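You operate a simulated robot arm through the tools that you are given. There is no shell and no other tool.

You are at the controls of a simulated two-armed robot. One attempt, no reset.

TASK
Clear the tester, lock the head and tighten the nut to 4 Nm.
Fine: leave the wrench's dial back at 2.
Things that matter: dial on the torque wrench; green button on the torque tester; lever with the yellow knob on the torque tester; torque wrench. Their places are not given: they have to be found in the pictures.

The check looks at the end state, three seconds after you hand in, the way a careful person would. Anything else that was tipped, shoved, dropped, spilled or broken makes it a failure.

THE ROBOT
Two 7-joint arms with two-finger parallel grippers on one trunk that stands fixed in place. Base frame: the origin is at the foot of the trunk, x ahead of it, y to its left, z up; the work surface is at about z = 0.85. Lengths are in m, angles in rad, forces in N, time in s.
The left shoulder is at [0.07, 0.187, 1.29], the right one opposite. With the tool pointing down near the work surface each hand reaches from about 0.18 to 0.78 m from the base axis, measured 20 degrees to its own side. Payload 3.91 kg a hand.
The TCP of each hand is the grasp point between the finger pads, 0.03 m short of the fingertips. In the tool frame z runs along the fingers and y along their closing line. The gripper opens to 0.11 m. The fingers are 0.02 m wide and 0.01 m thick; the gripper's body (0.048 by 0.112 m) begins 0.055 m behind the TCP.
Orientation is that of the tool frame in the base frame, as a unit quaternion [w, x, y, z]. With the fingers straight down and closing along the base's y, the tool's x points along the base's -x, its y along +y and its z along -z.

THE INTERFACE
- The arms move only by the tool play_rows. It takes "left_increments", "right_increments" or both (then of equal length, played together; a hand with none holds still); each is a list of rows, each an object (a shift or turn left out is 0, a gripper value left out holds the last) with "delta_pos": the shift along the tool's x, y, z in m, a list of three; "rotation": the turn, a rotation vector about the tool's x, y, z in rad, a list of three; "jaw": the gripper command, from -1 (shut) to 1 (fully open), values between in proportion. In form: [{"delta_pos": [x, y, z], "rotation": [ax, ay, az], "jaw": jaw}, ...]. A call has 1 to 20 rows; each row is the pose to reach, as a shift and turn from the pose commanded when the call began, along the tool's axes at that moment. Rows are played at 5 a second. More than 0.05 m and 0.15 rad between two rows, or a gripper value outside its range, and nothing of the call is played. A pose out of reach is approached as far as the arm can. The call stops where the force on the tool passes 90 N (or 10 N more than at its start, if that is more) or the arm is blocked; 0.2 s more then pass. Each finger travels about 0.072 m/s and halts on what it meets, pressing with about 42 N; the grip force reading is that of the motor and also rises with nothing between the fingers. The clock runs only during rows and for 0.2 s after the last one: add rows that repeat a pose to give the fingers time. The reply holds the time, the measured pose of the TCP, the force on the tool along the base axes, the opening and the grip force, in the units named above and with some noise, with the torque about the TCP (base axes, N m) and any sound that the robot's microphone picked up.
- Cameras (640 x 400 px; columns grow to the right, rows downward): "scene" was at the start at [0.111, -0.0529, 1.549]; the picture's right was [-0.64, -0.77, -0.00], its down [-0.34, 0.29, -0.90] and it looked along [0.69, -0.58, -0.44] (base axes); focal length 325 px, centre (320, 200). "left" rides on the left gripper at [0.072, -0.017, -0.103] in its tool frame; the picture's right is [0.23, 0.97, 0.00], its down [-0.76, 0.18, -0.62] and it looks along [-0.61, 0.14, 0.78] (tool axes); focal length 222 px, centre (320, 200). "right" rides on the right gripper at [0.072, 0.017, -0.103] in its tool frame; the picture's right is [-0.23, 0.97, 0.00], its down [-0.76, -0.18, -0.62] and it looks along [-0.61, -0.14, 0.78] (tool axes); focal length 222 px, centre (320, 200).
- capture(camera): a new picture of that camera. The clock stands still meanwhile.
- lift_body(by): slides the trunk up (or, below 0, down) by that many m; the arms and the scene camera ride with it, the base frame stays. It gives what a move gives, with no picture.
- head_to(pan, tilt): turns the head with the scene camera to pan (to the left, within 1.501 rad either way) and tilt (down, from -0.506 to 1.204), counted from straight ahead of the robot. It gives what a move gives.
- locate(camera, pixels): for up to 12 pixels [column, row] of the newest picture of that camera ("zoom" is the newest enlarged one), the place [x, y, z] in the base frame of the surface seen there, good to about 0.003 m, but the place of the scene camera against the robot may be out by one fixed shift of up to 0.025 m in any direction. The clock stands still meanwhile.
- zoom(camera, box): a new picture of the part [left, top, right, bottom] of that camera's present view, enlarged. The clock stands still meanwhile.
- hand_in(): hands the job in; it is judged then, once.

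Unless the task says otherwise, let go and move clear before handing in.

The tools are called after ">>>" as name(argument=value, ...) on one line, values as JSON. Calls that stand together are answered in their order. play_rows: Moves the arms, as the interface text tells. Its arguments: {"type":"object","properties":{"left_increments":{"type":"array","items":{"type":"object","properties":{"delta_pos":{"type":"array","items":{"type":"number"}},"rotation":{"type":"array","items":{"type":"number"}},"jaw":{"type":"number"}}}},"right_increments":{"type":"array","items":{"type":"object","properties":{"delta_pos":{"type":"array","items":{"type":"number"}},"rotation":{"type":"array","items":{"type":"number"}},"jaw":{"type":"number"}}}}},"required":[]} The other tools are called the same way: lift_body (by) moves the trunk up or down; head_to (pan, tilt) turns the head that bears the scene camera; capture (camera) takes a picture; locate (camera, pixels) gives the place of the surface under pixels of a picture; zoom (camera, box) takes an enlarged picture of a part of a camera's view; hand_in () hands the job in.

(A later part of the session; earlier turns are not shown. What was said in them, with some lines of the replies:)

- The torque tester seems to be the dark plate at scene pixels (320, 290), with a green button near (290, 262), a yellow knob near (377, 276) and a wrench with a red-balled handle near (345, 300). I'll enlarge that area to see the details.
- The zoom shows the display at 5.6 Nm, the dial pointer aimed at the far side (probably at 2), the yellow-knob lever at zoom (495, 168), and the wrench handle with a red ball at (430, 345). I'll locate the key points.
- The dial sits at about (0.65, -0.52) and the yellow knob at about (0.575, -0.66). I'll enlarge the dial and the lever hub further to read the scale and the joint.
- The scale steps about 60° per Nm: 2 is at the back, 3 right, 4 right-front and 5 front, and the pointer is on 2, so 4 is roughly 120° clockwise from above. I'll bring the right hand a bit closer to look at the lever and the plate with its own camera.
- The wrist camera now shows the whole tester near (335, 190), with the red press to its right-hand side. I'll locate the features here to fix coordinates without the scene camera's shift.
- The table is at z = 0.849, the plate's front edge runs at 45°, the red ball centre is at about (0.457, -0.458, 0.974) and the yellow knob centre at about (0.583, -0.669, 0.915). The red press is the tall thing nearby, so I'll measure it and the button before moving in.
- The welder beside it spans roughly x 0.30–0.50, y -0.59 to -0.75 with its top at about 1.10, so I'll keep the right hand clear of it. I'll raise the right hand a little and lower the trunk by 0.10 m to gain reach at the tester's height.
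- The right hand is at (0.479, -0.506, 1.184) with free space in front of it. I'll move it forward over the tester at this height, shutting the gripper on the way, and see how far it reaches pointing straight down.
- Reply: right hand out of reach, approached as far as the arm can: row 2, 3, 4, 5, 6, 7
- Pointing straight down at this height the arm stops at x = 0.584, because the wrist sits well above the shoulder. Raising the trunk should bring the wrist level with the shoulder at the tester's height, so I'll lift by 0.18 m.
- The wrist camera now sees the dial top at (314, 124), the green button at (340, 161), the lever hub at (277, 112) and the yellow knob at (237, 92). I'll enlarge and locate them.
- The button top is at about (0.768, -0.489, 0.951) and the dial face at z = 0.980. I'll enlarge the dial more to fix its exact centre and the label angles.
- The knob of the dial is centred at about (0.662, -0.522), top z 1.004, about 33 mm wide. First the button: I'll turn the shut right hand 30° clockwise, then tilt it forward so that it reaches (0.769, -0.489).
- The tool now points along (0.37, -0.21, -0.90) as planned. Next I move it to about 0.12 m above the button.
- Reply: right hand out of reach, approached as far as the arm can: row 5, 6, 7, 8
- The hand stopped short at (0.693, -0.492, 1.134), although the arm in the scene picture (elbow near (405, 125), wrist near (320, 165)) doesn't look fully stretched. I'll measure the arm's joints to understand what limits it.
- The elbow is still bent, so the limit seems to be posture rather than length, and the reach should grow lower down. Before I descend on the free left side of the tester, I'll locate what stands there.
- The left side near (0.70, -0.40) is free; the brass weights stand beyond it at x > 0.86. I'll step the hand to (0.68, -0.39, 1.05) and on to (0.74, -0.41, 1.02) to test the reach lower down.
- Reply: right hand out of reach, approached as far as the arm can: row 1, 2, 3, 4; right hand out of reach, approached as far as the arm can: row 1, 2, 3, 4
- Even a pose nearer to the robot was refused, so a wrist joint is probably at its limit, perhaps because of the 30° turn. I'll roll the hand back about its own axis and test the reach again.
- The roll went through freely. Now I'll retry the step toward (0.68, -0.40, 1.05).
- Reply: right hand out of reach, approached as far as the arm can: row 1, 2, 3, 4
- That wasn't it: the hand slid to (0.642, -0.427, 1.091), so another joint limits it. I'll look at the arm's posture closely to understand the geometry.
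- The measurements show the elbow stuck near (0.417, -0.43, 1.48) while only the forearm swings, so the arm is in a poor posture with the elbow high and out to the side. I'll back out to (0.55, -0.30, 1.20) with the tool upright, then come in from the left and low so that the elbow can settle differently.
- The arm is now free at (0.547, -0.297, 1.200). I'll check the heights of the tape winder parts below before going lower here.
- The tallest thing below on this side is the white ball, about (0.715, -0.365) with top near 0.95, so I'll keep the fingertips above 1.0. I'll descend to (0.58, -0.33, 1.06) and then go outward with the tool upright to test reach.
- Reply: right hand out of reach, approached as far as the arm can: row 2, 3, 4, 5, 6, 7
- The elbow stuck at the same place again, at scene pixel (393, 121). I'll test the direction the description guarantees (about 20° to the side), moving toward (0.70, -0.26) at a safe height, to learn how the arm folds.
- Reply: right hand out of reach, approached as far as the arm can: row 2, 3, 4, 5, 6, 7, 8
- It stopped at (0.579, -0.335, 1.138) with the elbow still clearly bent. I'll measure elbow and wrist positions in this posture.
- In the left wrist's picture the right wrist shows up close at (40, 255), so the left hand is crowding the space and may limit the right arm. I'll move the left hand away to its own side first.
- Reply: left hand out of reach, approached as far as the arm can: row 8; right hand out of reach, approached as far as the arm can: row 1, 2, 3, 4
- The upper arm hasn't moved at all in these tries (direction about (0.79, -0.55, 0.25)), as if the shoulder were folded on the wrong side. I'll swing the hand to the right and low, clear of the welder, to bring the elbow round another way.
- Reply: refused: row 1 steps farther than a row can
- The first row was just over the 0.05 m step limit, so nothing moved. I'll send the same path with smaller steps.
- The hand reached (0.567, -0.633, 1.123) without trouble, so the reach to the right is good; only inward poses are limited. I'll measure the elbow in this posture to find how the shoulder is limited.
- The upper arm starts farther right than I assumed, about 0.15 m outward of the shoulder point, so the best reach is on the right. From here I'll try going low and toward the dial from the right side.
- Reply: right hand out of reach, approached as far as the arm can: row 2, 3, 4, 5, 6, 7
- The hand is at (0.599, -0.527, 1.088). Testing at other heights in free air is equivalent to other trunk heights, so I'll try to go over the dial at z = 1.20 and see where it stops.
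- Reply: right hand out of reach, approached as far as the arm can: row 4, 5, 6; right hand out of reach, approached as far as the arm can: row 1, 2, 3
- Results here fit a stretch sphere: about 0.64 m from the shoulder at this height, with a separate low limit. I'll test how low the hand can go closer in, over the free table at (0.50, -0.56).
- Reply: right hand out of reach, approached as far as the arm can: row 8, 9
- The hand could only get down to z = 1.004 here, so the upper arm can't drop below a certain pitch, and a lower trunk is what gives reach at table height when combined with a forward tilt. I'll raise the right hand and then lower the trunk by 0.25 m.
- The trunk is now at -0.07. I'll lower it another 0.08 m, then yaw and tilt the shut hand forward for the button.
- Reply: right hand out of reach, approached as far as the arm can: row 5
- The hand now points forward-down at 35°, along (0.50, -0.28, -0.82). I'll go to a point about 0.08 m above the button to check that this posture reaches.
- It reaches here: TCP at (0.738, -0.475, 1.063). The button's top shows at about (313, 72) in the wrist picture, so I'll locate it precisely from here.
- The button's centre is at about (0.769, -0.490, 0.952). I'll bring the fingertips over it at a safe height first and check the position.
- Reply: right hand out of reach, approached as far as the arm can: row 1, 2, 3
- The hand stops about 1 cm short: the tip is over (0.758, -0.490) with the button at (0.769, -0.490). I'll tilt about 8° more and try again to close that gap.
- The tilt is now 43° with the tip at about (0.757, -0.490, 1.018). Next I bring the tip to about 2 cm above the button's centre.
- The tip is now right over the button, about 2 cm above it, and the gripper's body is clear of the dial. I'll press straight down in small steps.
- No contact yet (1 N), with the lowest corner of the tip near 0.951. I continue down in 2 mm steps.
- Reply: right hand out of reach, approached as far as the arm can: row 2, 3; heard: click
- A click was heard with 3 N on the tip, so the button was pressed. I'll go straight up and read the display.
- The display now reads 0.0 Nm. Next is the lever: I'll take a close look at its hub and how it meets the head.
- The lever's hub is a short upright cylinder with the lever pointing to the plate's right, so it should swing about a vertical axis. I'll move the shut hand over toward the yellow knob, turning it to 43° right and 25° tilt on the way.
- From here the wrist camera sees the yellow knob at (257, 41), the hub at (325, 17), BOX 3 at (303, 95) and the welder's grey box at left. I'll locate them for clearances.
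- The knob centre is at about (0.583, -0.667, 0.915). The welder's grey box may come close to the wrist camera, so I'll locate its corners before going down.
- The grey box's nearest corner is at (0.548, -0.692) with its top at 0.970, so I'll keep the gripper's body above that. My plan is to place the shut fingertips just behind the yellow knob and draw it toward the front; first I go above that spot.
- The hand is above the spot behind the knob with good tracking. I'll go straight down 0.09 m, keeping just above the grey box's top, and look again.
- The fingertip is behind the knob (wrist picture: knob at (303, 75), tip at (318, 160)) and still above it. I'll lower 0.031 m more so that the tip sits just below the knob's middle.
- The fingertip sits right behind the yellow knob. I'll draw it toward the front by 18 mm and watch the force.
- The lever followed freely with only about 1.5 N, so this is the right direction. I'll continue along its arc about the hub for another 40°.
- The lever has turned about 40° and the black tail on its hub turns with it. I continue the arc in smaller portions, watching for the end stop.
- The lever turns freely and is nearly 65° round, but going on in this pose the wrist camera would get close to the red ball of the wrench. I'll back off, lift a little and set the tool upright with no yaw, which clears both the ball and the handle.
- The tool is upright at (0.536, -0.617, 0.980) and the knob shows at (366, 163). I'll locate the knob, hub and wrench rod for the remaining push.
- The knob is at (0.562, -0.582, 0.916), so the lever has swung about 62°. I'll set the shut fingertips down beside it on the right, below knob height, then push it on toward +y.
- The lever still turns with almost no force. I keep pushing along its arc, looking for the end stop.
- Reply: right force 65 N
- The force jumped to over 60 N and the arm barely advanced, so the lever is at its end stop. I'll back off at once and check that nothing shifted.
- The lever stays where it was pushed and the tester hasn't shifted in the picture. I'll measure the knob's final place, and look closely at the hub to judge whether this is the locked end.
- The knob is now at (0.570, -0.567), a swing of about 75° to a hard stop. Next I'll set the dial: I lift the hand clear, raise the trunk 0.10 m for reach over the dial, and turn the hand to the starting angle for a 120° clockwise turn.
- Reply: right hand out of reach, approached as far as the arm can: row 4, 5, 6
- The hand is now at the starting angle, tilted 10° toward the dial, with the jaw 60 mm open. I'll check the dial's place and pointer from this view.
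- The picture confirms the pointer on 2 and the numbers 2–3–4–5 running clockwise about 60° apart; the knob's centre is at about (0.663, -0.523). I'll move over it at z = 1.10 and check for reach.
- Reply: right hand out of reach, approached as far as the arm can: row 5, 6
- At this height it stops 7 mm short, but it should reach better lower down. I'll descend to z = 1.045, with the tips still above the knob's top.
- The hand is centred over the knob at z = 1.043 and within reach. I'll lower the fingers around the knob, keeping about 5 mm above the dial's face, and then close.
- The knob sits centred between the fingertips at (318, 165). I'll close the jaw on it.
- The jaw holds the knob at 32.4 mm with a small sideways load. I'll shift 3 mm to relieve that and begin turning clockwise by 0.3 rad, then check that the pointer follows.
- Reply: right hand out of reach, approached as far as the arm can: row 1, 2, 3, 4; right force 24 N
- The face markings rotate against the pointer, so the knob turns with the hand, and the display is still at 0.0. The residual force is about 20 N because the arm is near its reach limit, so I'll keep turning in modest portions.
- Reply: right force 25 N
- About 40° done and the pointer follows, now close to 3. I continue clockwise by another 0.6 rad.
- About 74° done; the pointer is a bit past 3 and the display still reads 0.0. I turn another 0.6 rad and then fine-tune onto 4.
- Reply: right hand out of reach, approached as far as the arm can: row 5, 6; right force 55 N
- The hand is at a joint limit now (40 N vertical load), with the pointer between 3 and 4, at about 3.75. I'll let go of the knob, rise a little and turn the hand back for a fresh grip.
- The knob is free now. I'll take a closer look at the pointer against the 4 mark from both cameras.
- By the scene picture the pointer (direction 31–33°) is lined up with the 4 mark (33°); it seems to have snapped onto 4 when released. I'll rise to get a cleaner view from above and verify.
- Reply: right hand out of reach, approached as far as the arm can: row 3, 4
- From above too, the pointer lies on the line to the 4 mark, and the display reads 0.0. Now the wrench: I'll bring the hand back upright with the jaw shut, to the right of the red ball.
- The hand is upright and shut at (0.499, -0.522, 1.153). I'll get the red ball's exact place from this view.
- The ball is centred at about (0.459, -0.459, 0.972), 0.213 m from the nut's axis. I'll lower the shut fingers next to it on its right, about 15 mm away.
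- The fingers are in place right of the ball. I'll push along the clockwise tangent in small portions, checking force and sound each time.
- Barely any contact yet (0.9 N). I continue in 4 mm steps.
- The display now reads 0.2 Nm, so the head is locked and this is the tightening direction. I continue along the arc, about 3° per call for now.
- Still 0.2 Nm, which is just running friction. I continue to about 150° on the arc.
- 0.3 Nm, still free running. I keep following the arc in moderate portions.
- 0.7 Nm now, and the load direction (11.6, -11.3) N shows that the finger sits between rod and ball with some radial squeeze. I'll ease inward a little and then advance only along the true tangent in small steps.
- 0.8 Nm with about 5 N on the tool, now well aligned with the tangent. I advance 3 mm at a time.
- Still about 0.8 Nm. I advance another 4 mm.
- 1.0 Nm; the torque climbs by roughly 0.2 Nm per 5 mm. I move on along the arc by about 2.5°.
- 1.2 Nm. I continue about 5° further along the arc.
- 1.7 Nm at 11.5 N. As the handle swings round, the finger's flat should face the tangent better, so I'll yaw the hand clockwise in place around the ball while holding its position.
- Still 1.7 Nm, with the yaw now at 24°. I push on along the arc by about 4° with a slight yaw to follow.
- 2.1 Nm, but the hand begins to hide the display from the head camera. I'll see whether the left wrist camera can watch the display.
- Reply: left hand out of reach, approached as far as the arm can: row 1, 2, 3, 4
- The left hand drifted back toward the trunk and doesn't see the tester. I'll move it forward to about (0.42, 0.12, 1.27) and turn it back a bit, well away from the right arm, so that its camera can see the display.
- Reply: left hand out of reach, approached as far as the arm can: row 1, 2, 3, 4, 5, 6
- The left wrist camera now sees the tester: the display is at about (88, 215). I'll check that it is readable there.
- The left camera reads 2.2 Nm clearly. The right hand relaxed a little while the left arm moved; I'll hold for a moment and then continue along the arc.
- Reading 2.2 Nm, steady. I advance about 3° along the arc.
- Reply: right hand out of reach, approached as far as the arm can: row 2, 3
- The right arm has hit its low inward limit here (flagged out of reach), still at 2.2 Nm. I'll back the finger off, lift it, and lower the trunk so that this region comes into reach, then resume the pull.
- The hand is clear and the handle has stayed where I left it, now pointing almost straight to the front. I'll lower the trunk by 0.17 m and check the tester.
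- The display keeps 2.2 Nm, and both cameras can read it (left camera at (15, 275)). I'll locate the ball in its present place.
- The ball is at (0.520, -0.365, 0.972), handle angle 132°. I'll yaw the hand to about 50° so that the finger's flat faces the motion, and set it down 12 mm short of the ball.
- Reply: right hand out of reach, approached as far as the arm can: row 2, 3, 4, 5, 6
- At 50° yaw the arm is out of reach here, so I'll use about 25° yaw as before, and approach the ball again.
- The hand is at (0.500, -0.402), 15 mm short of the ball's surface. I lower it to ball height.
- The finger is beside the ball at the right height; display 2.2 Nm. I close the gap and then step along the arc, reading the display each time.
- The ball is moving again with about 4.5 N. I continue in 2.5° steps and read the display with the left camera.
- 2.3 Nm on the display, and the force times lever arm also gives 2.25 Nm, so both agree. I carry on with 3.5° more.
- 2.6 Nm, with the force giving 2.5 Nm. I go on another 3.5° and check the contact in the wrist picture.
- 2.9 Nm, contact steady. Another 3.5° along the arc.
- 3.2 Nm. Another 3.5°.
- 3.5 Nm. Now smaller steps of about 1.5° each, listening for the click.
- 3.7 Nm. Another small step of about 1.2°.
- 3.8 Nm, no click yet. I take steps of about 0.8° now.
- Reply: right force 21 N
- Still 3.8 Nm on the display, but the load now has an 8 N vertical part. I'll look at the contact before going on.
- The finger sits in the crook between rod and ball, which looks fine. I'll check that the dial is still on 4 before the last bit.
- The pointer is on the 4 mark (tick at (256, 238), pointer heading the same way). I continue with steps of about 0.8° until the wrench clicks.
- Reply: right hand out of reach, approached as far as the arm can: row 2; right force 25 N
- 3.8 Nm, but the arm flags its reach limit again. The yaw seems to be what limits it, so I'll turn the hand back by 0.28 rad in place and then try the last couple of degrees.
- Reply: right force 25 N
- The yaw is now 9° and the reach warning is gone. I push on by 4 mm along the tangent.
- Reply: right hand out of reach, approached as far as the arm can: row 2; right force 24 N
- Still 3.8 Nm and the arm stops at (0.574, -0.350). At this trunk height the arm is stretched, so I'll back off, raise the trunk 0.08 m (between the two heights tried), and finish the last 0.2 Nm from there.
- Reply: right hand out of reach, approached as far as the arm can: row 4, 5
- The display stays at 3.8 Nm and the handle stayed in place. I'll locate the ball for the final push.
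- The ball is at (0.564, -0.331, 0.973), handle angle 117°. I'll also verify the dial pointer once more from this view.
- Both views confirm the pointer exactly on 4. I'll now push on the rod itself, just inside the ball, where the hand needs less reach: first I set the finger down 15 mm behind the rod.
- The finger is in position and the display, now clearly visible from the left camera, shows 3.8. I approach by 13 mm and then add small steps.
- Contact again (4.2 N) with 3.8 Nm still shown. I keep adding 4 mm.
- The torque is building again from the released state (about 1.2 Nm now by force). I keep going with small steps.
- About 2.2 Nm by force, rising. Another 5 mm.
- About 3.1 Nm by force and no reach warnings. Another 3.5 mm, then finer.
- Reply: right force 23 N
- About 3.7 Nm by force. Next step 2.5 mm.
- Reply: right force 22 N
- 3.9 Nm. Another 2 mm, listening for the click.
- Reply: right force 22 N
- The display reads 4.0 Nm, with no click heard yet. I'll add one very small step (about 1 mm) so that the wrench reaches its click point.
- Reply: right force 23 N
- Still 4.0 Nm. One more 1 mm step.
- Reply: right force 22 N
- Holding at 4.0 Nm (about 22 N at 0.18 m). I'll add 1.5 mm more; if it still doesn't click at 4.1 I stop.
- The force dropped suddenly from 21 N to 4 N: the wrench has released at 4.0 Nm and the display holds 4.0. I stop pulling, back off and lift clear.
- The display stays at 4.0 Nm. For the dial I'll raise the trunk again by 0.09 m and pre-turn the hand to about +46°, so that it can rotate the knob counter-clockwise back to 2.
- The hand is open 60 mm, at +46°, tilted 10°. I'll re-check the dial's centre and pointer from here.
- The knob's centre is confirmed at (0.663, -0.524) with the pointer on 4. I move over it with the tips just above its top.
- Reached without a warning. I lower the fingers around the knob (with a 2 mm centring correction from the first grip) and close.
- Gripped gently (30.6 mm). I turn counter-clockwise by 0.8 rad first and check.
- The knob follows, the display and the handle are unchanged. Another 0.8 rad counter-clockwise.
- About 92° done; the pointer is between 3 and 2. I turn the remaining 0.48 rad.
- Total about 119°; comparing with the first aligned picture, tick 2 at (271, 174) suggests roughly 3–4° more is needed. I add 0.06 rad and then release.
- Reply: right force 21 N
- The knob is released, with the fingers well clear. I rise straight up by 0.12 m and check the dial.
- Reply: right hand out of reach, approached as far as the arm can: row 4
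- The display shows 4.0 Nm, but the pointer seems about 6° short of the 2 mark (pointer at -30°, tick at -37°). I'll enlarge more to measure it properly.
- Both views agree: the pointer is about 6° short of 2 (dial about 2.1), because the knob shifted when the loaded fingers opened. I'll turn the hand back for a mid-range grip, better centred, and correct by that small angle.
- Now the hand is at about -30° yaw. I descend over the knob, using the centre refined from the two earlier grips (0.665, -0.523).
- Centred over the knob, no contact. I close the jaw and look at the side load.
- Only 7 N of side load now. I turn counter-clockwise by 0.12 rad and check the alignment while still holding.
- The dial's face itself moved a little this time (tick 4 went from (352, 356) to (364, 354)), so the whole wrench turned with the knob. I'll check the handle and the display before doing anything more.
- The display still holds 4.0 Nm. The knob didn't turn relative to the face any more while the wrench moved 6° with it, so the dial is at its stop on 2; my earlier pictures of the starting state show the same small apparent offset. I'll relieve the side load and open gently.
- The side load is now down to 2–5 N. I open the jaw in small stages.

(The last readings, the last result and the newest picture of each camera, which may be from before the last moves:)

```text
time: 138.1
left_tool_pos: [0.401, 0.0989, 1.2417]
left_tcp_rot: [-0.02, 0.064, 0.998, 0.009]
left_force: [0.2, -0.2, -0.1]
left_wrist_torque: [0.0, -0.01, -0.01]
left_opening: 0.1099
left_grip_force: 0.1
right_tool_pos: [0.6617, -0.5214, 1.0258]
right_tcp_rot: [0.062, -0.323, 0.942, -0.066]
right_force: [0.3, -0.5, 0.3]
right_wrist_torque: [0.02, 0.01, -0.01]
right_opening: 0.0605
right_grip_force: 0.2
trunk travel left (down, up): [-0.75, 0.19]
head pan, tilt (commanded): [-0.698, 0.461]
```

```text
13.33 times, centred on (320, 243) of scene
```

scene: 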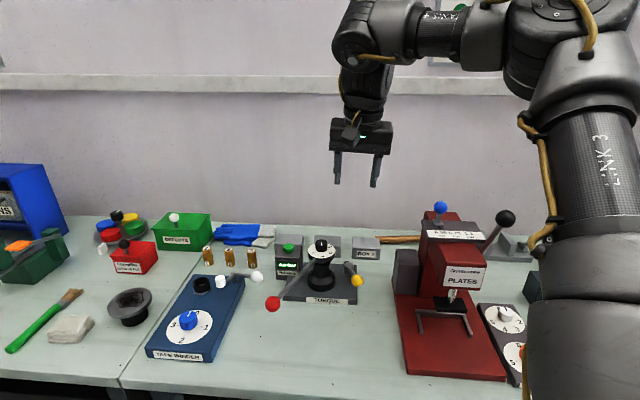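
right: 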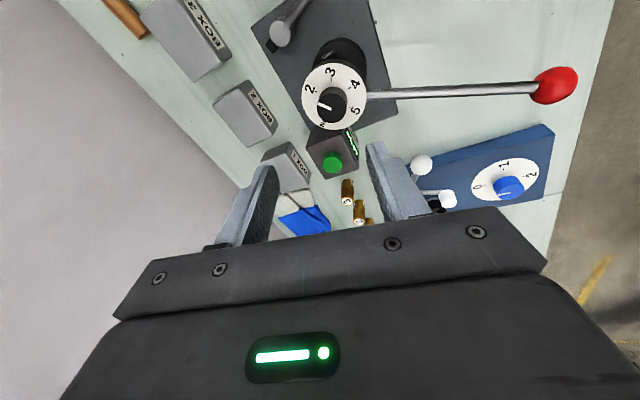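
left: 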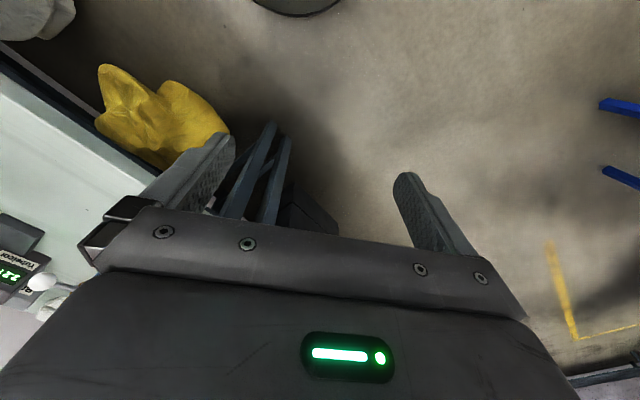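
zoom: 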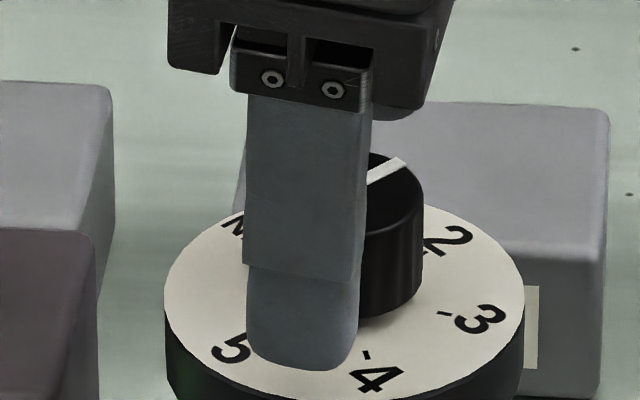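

Released cleanly; in this view tick 2 (at about 154°) and the pointer (154–157°) line up. I rise straight up and check the whole tester.

>>> play_rows(right_increments=[{"delta_pos": [-0.0022, -0.0049, -0.0295]}, {"delta_pos": [-0.0045, -0.0099, -0.059]}, {"delta_pos": [-0.0067, -0.0148, -0.0885]}, {"delta_pos": [-0.0089, -0.0197, -0.118]}])

>>> zoom(camera="scene", box=[230, 190, 400, 320])

>>> zoom(camera="scene", box=[303, 228, 337, 258])

>>> capture(camera="right")

```text
time: 139.1
left_tool_pos: [0.3999, 0.0997, 1.2423]
left_tcp_rot: [-0.02, 0.065, 0.998, 0.007]
left_force: [0.2, -0.7, 0.5]
left_wrist_torque: [0.0, -0.01, -0.02]
left_opening: 0.1099
left_grip_force: 0.1
right_tool_pos: [0.649, -0.5178, 1.1423]
right_tcp_rot: [0.062, -0.323, 0.942, -0.067]
right_force: [-0.1, -0.5, 0.0]
right_wrist_torque: [-0.06, 0.0, -0.01]
right_opening: 0.0603
right_grip_force: 0.0
right hand out of reach, approached as far as the arm can: row 3, 4
trunk travel left (down, up): [-0.75, 0.19]
head pan, tilt (commanded): [-0.698, 0.461]
```

```text
3.08 times, centred on (315, 255) of scene
```

zoom: 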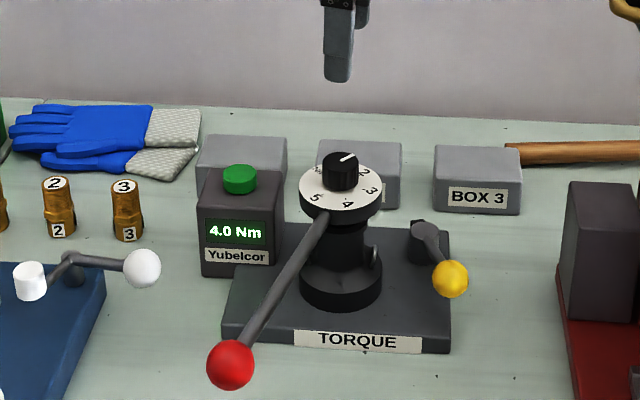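

```text
13.33 times, centred on (320, 243) of scene
```

zoom: 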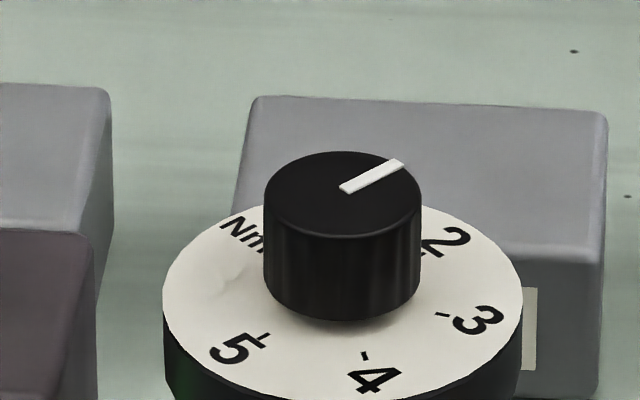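

```text
taken
```

right: 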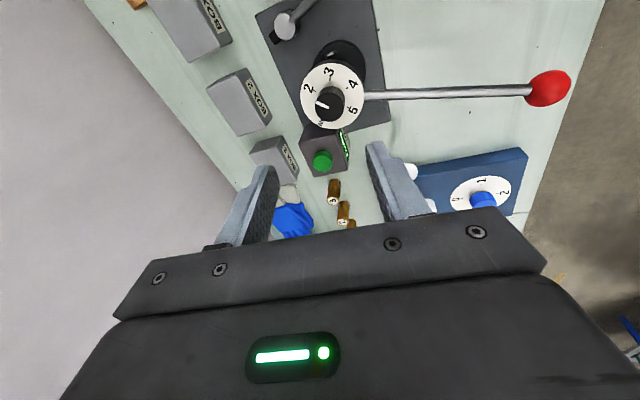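

In the scene picture the pointer (-39°) is now within about 3° of tick 2 (-42°), at least as close as at the very start. I'll confirm with an enlarged wrist view.

>>> zoom(camera="right", box=[295, 55, 370, 135])

```text
5.00 times, centred on (332, 95) of right
```

zoom: 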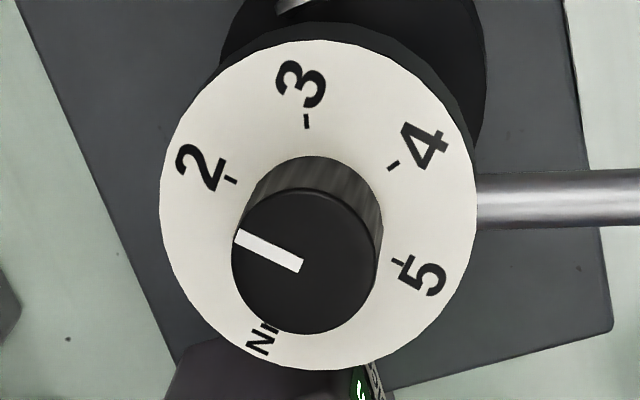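

The close-up confirms it: pointer at 155° against tick 2 at 157°, so the dial is on 2. I'll withdraw the right hand up and back, clear of everything.

>>> play_rows(right_increments=[{"delta_pos": [0.0187, 0.025, -0.0226]}, {"delta_pos": [0.0375, 0.0501, -0.0452]}, {"delta_pos": [0.0562, 0.0752, -0.0678]}, {"delta_pos": [0.0749, 0.1002, -0.0903]}, {"delta_pos": [0.0937, 0.1253, -0.1129]}, {"delta_pos": [0.1124, 0.1503, -0.1355]}, {"delta_pos": [0.1124, 0.1503, -0.1355]}])

>>> capture(camera="scene")

>>> zoom(camera="scene", box=[230, 210, 400, 320])

```text
time: 140.7
left_tool_pos: [0.4018, 0.098, 1.2423]
left_tcp_rot: [-0.021, 0.065, 0.998, 0.009]
left_force: [0.6, 0.8, 0.9]
left_wrist_torque: [0.04, 0.04, 0.0]
left_opening: 0.1097
left_grip_force: 0.2
right_tool_pos: [0.4541, -0.4606, 1.2419]
right_tcp_rot: [0.06, -0.323, 0.942, -0.065]
right_force: [0.4, -0.4, 0.0]
right_wrist_torque: [0.02, 0.02, 0.0]
right_opening: 0.0604
right_grip_force: 0.2
trunk travel left (down, up): [-0.75, 0.19]
head pan, tilt (commanded): [-0.698, 0.461]
```

```text
taken
```

scene: 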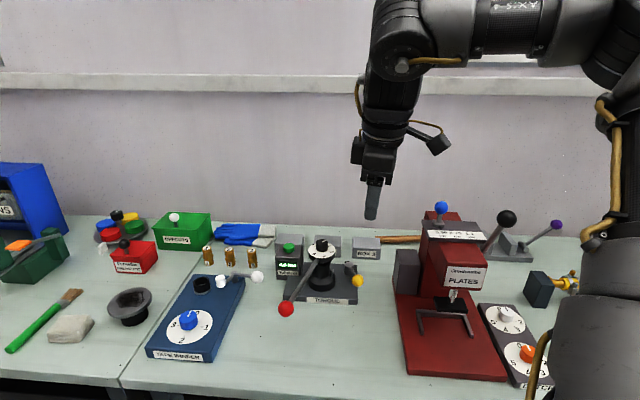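

```text
3.64 times, centred on (315, 265) of scene
```

zoom: 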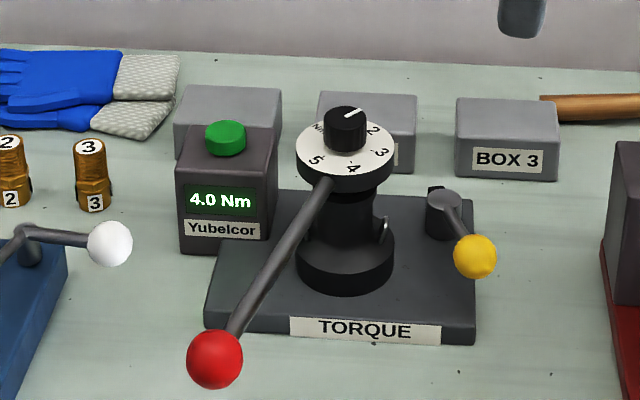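

The scene shows the tester at 4.0 Nm, the lever at its locked stop, the dial on 2, both hands clear and nothing else disturbed. I'm handing in.

>>> hand_in()

```text
The job is handed in.
```

I've handed the job in. I don't have the check's verdict.

- **Tester:** I cleared it with the green button. There was an audible click and the display went to 0.0 Nm.
- **Head:** I swung the yellow-knob lever about 75° to its hard stop. The tester then registered torque, so the head appears to be locked. Hitting the stop briefly put more than 60 N on the lever, but the tester did not shift in the pictures.
- **Nut:** I set the dial to 4 and pulled the wrench clockwise until the display read 4.0 Nm. The force then dropped from about 21 N to 4 N, so I took that as the wrench releasing. The microphone picked up no click at that point. The display still reads 4.0 Nm.
- **Dial:** It is back at 2, with the pointer within about 2–3° of the mark. On the last small correction the dial appears to have hit its stop, and the whole wrench turned back about 6° with it. The display did not change, but it seems to hold the peak, so it would not show whether the nut loosened.

Both hands were clear of the tester at the end, and the last picture shows nothing else moved.
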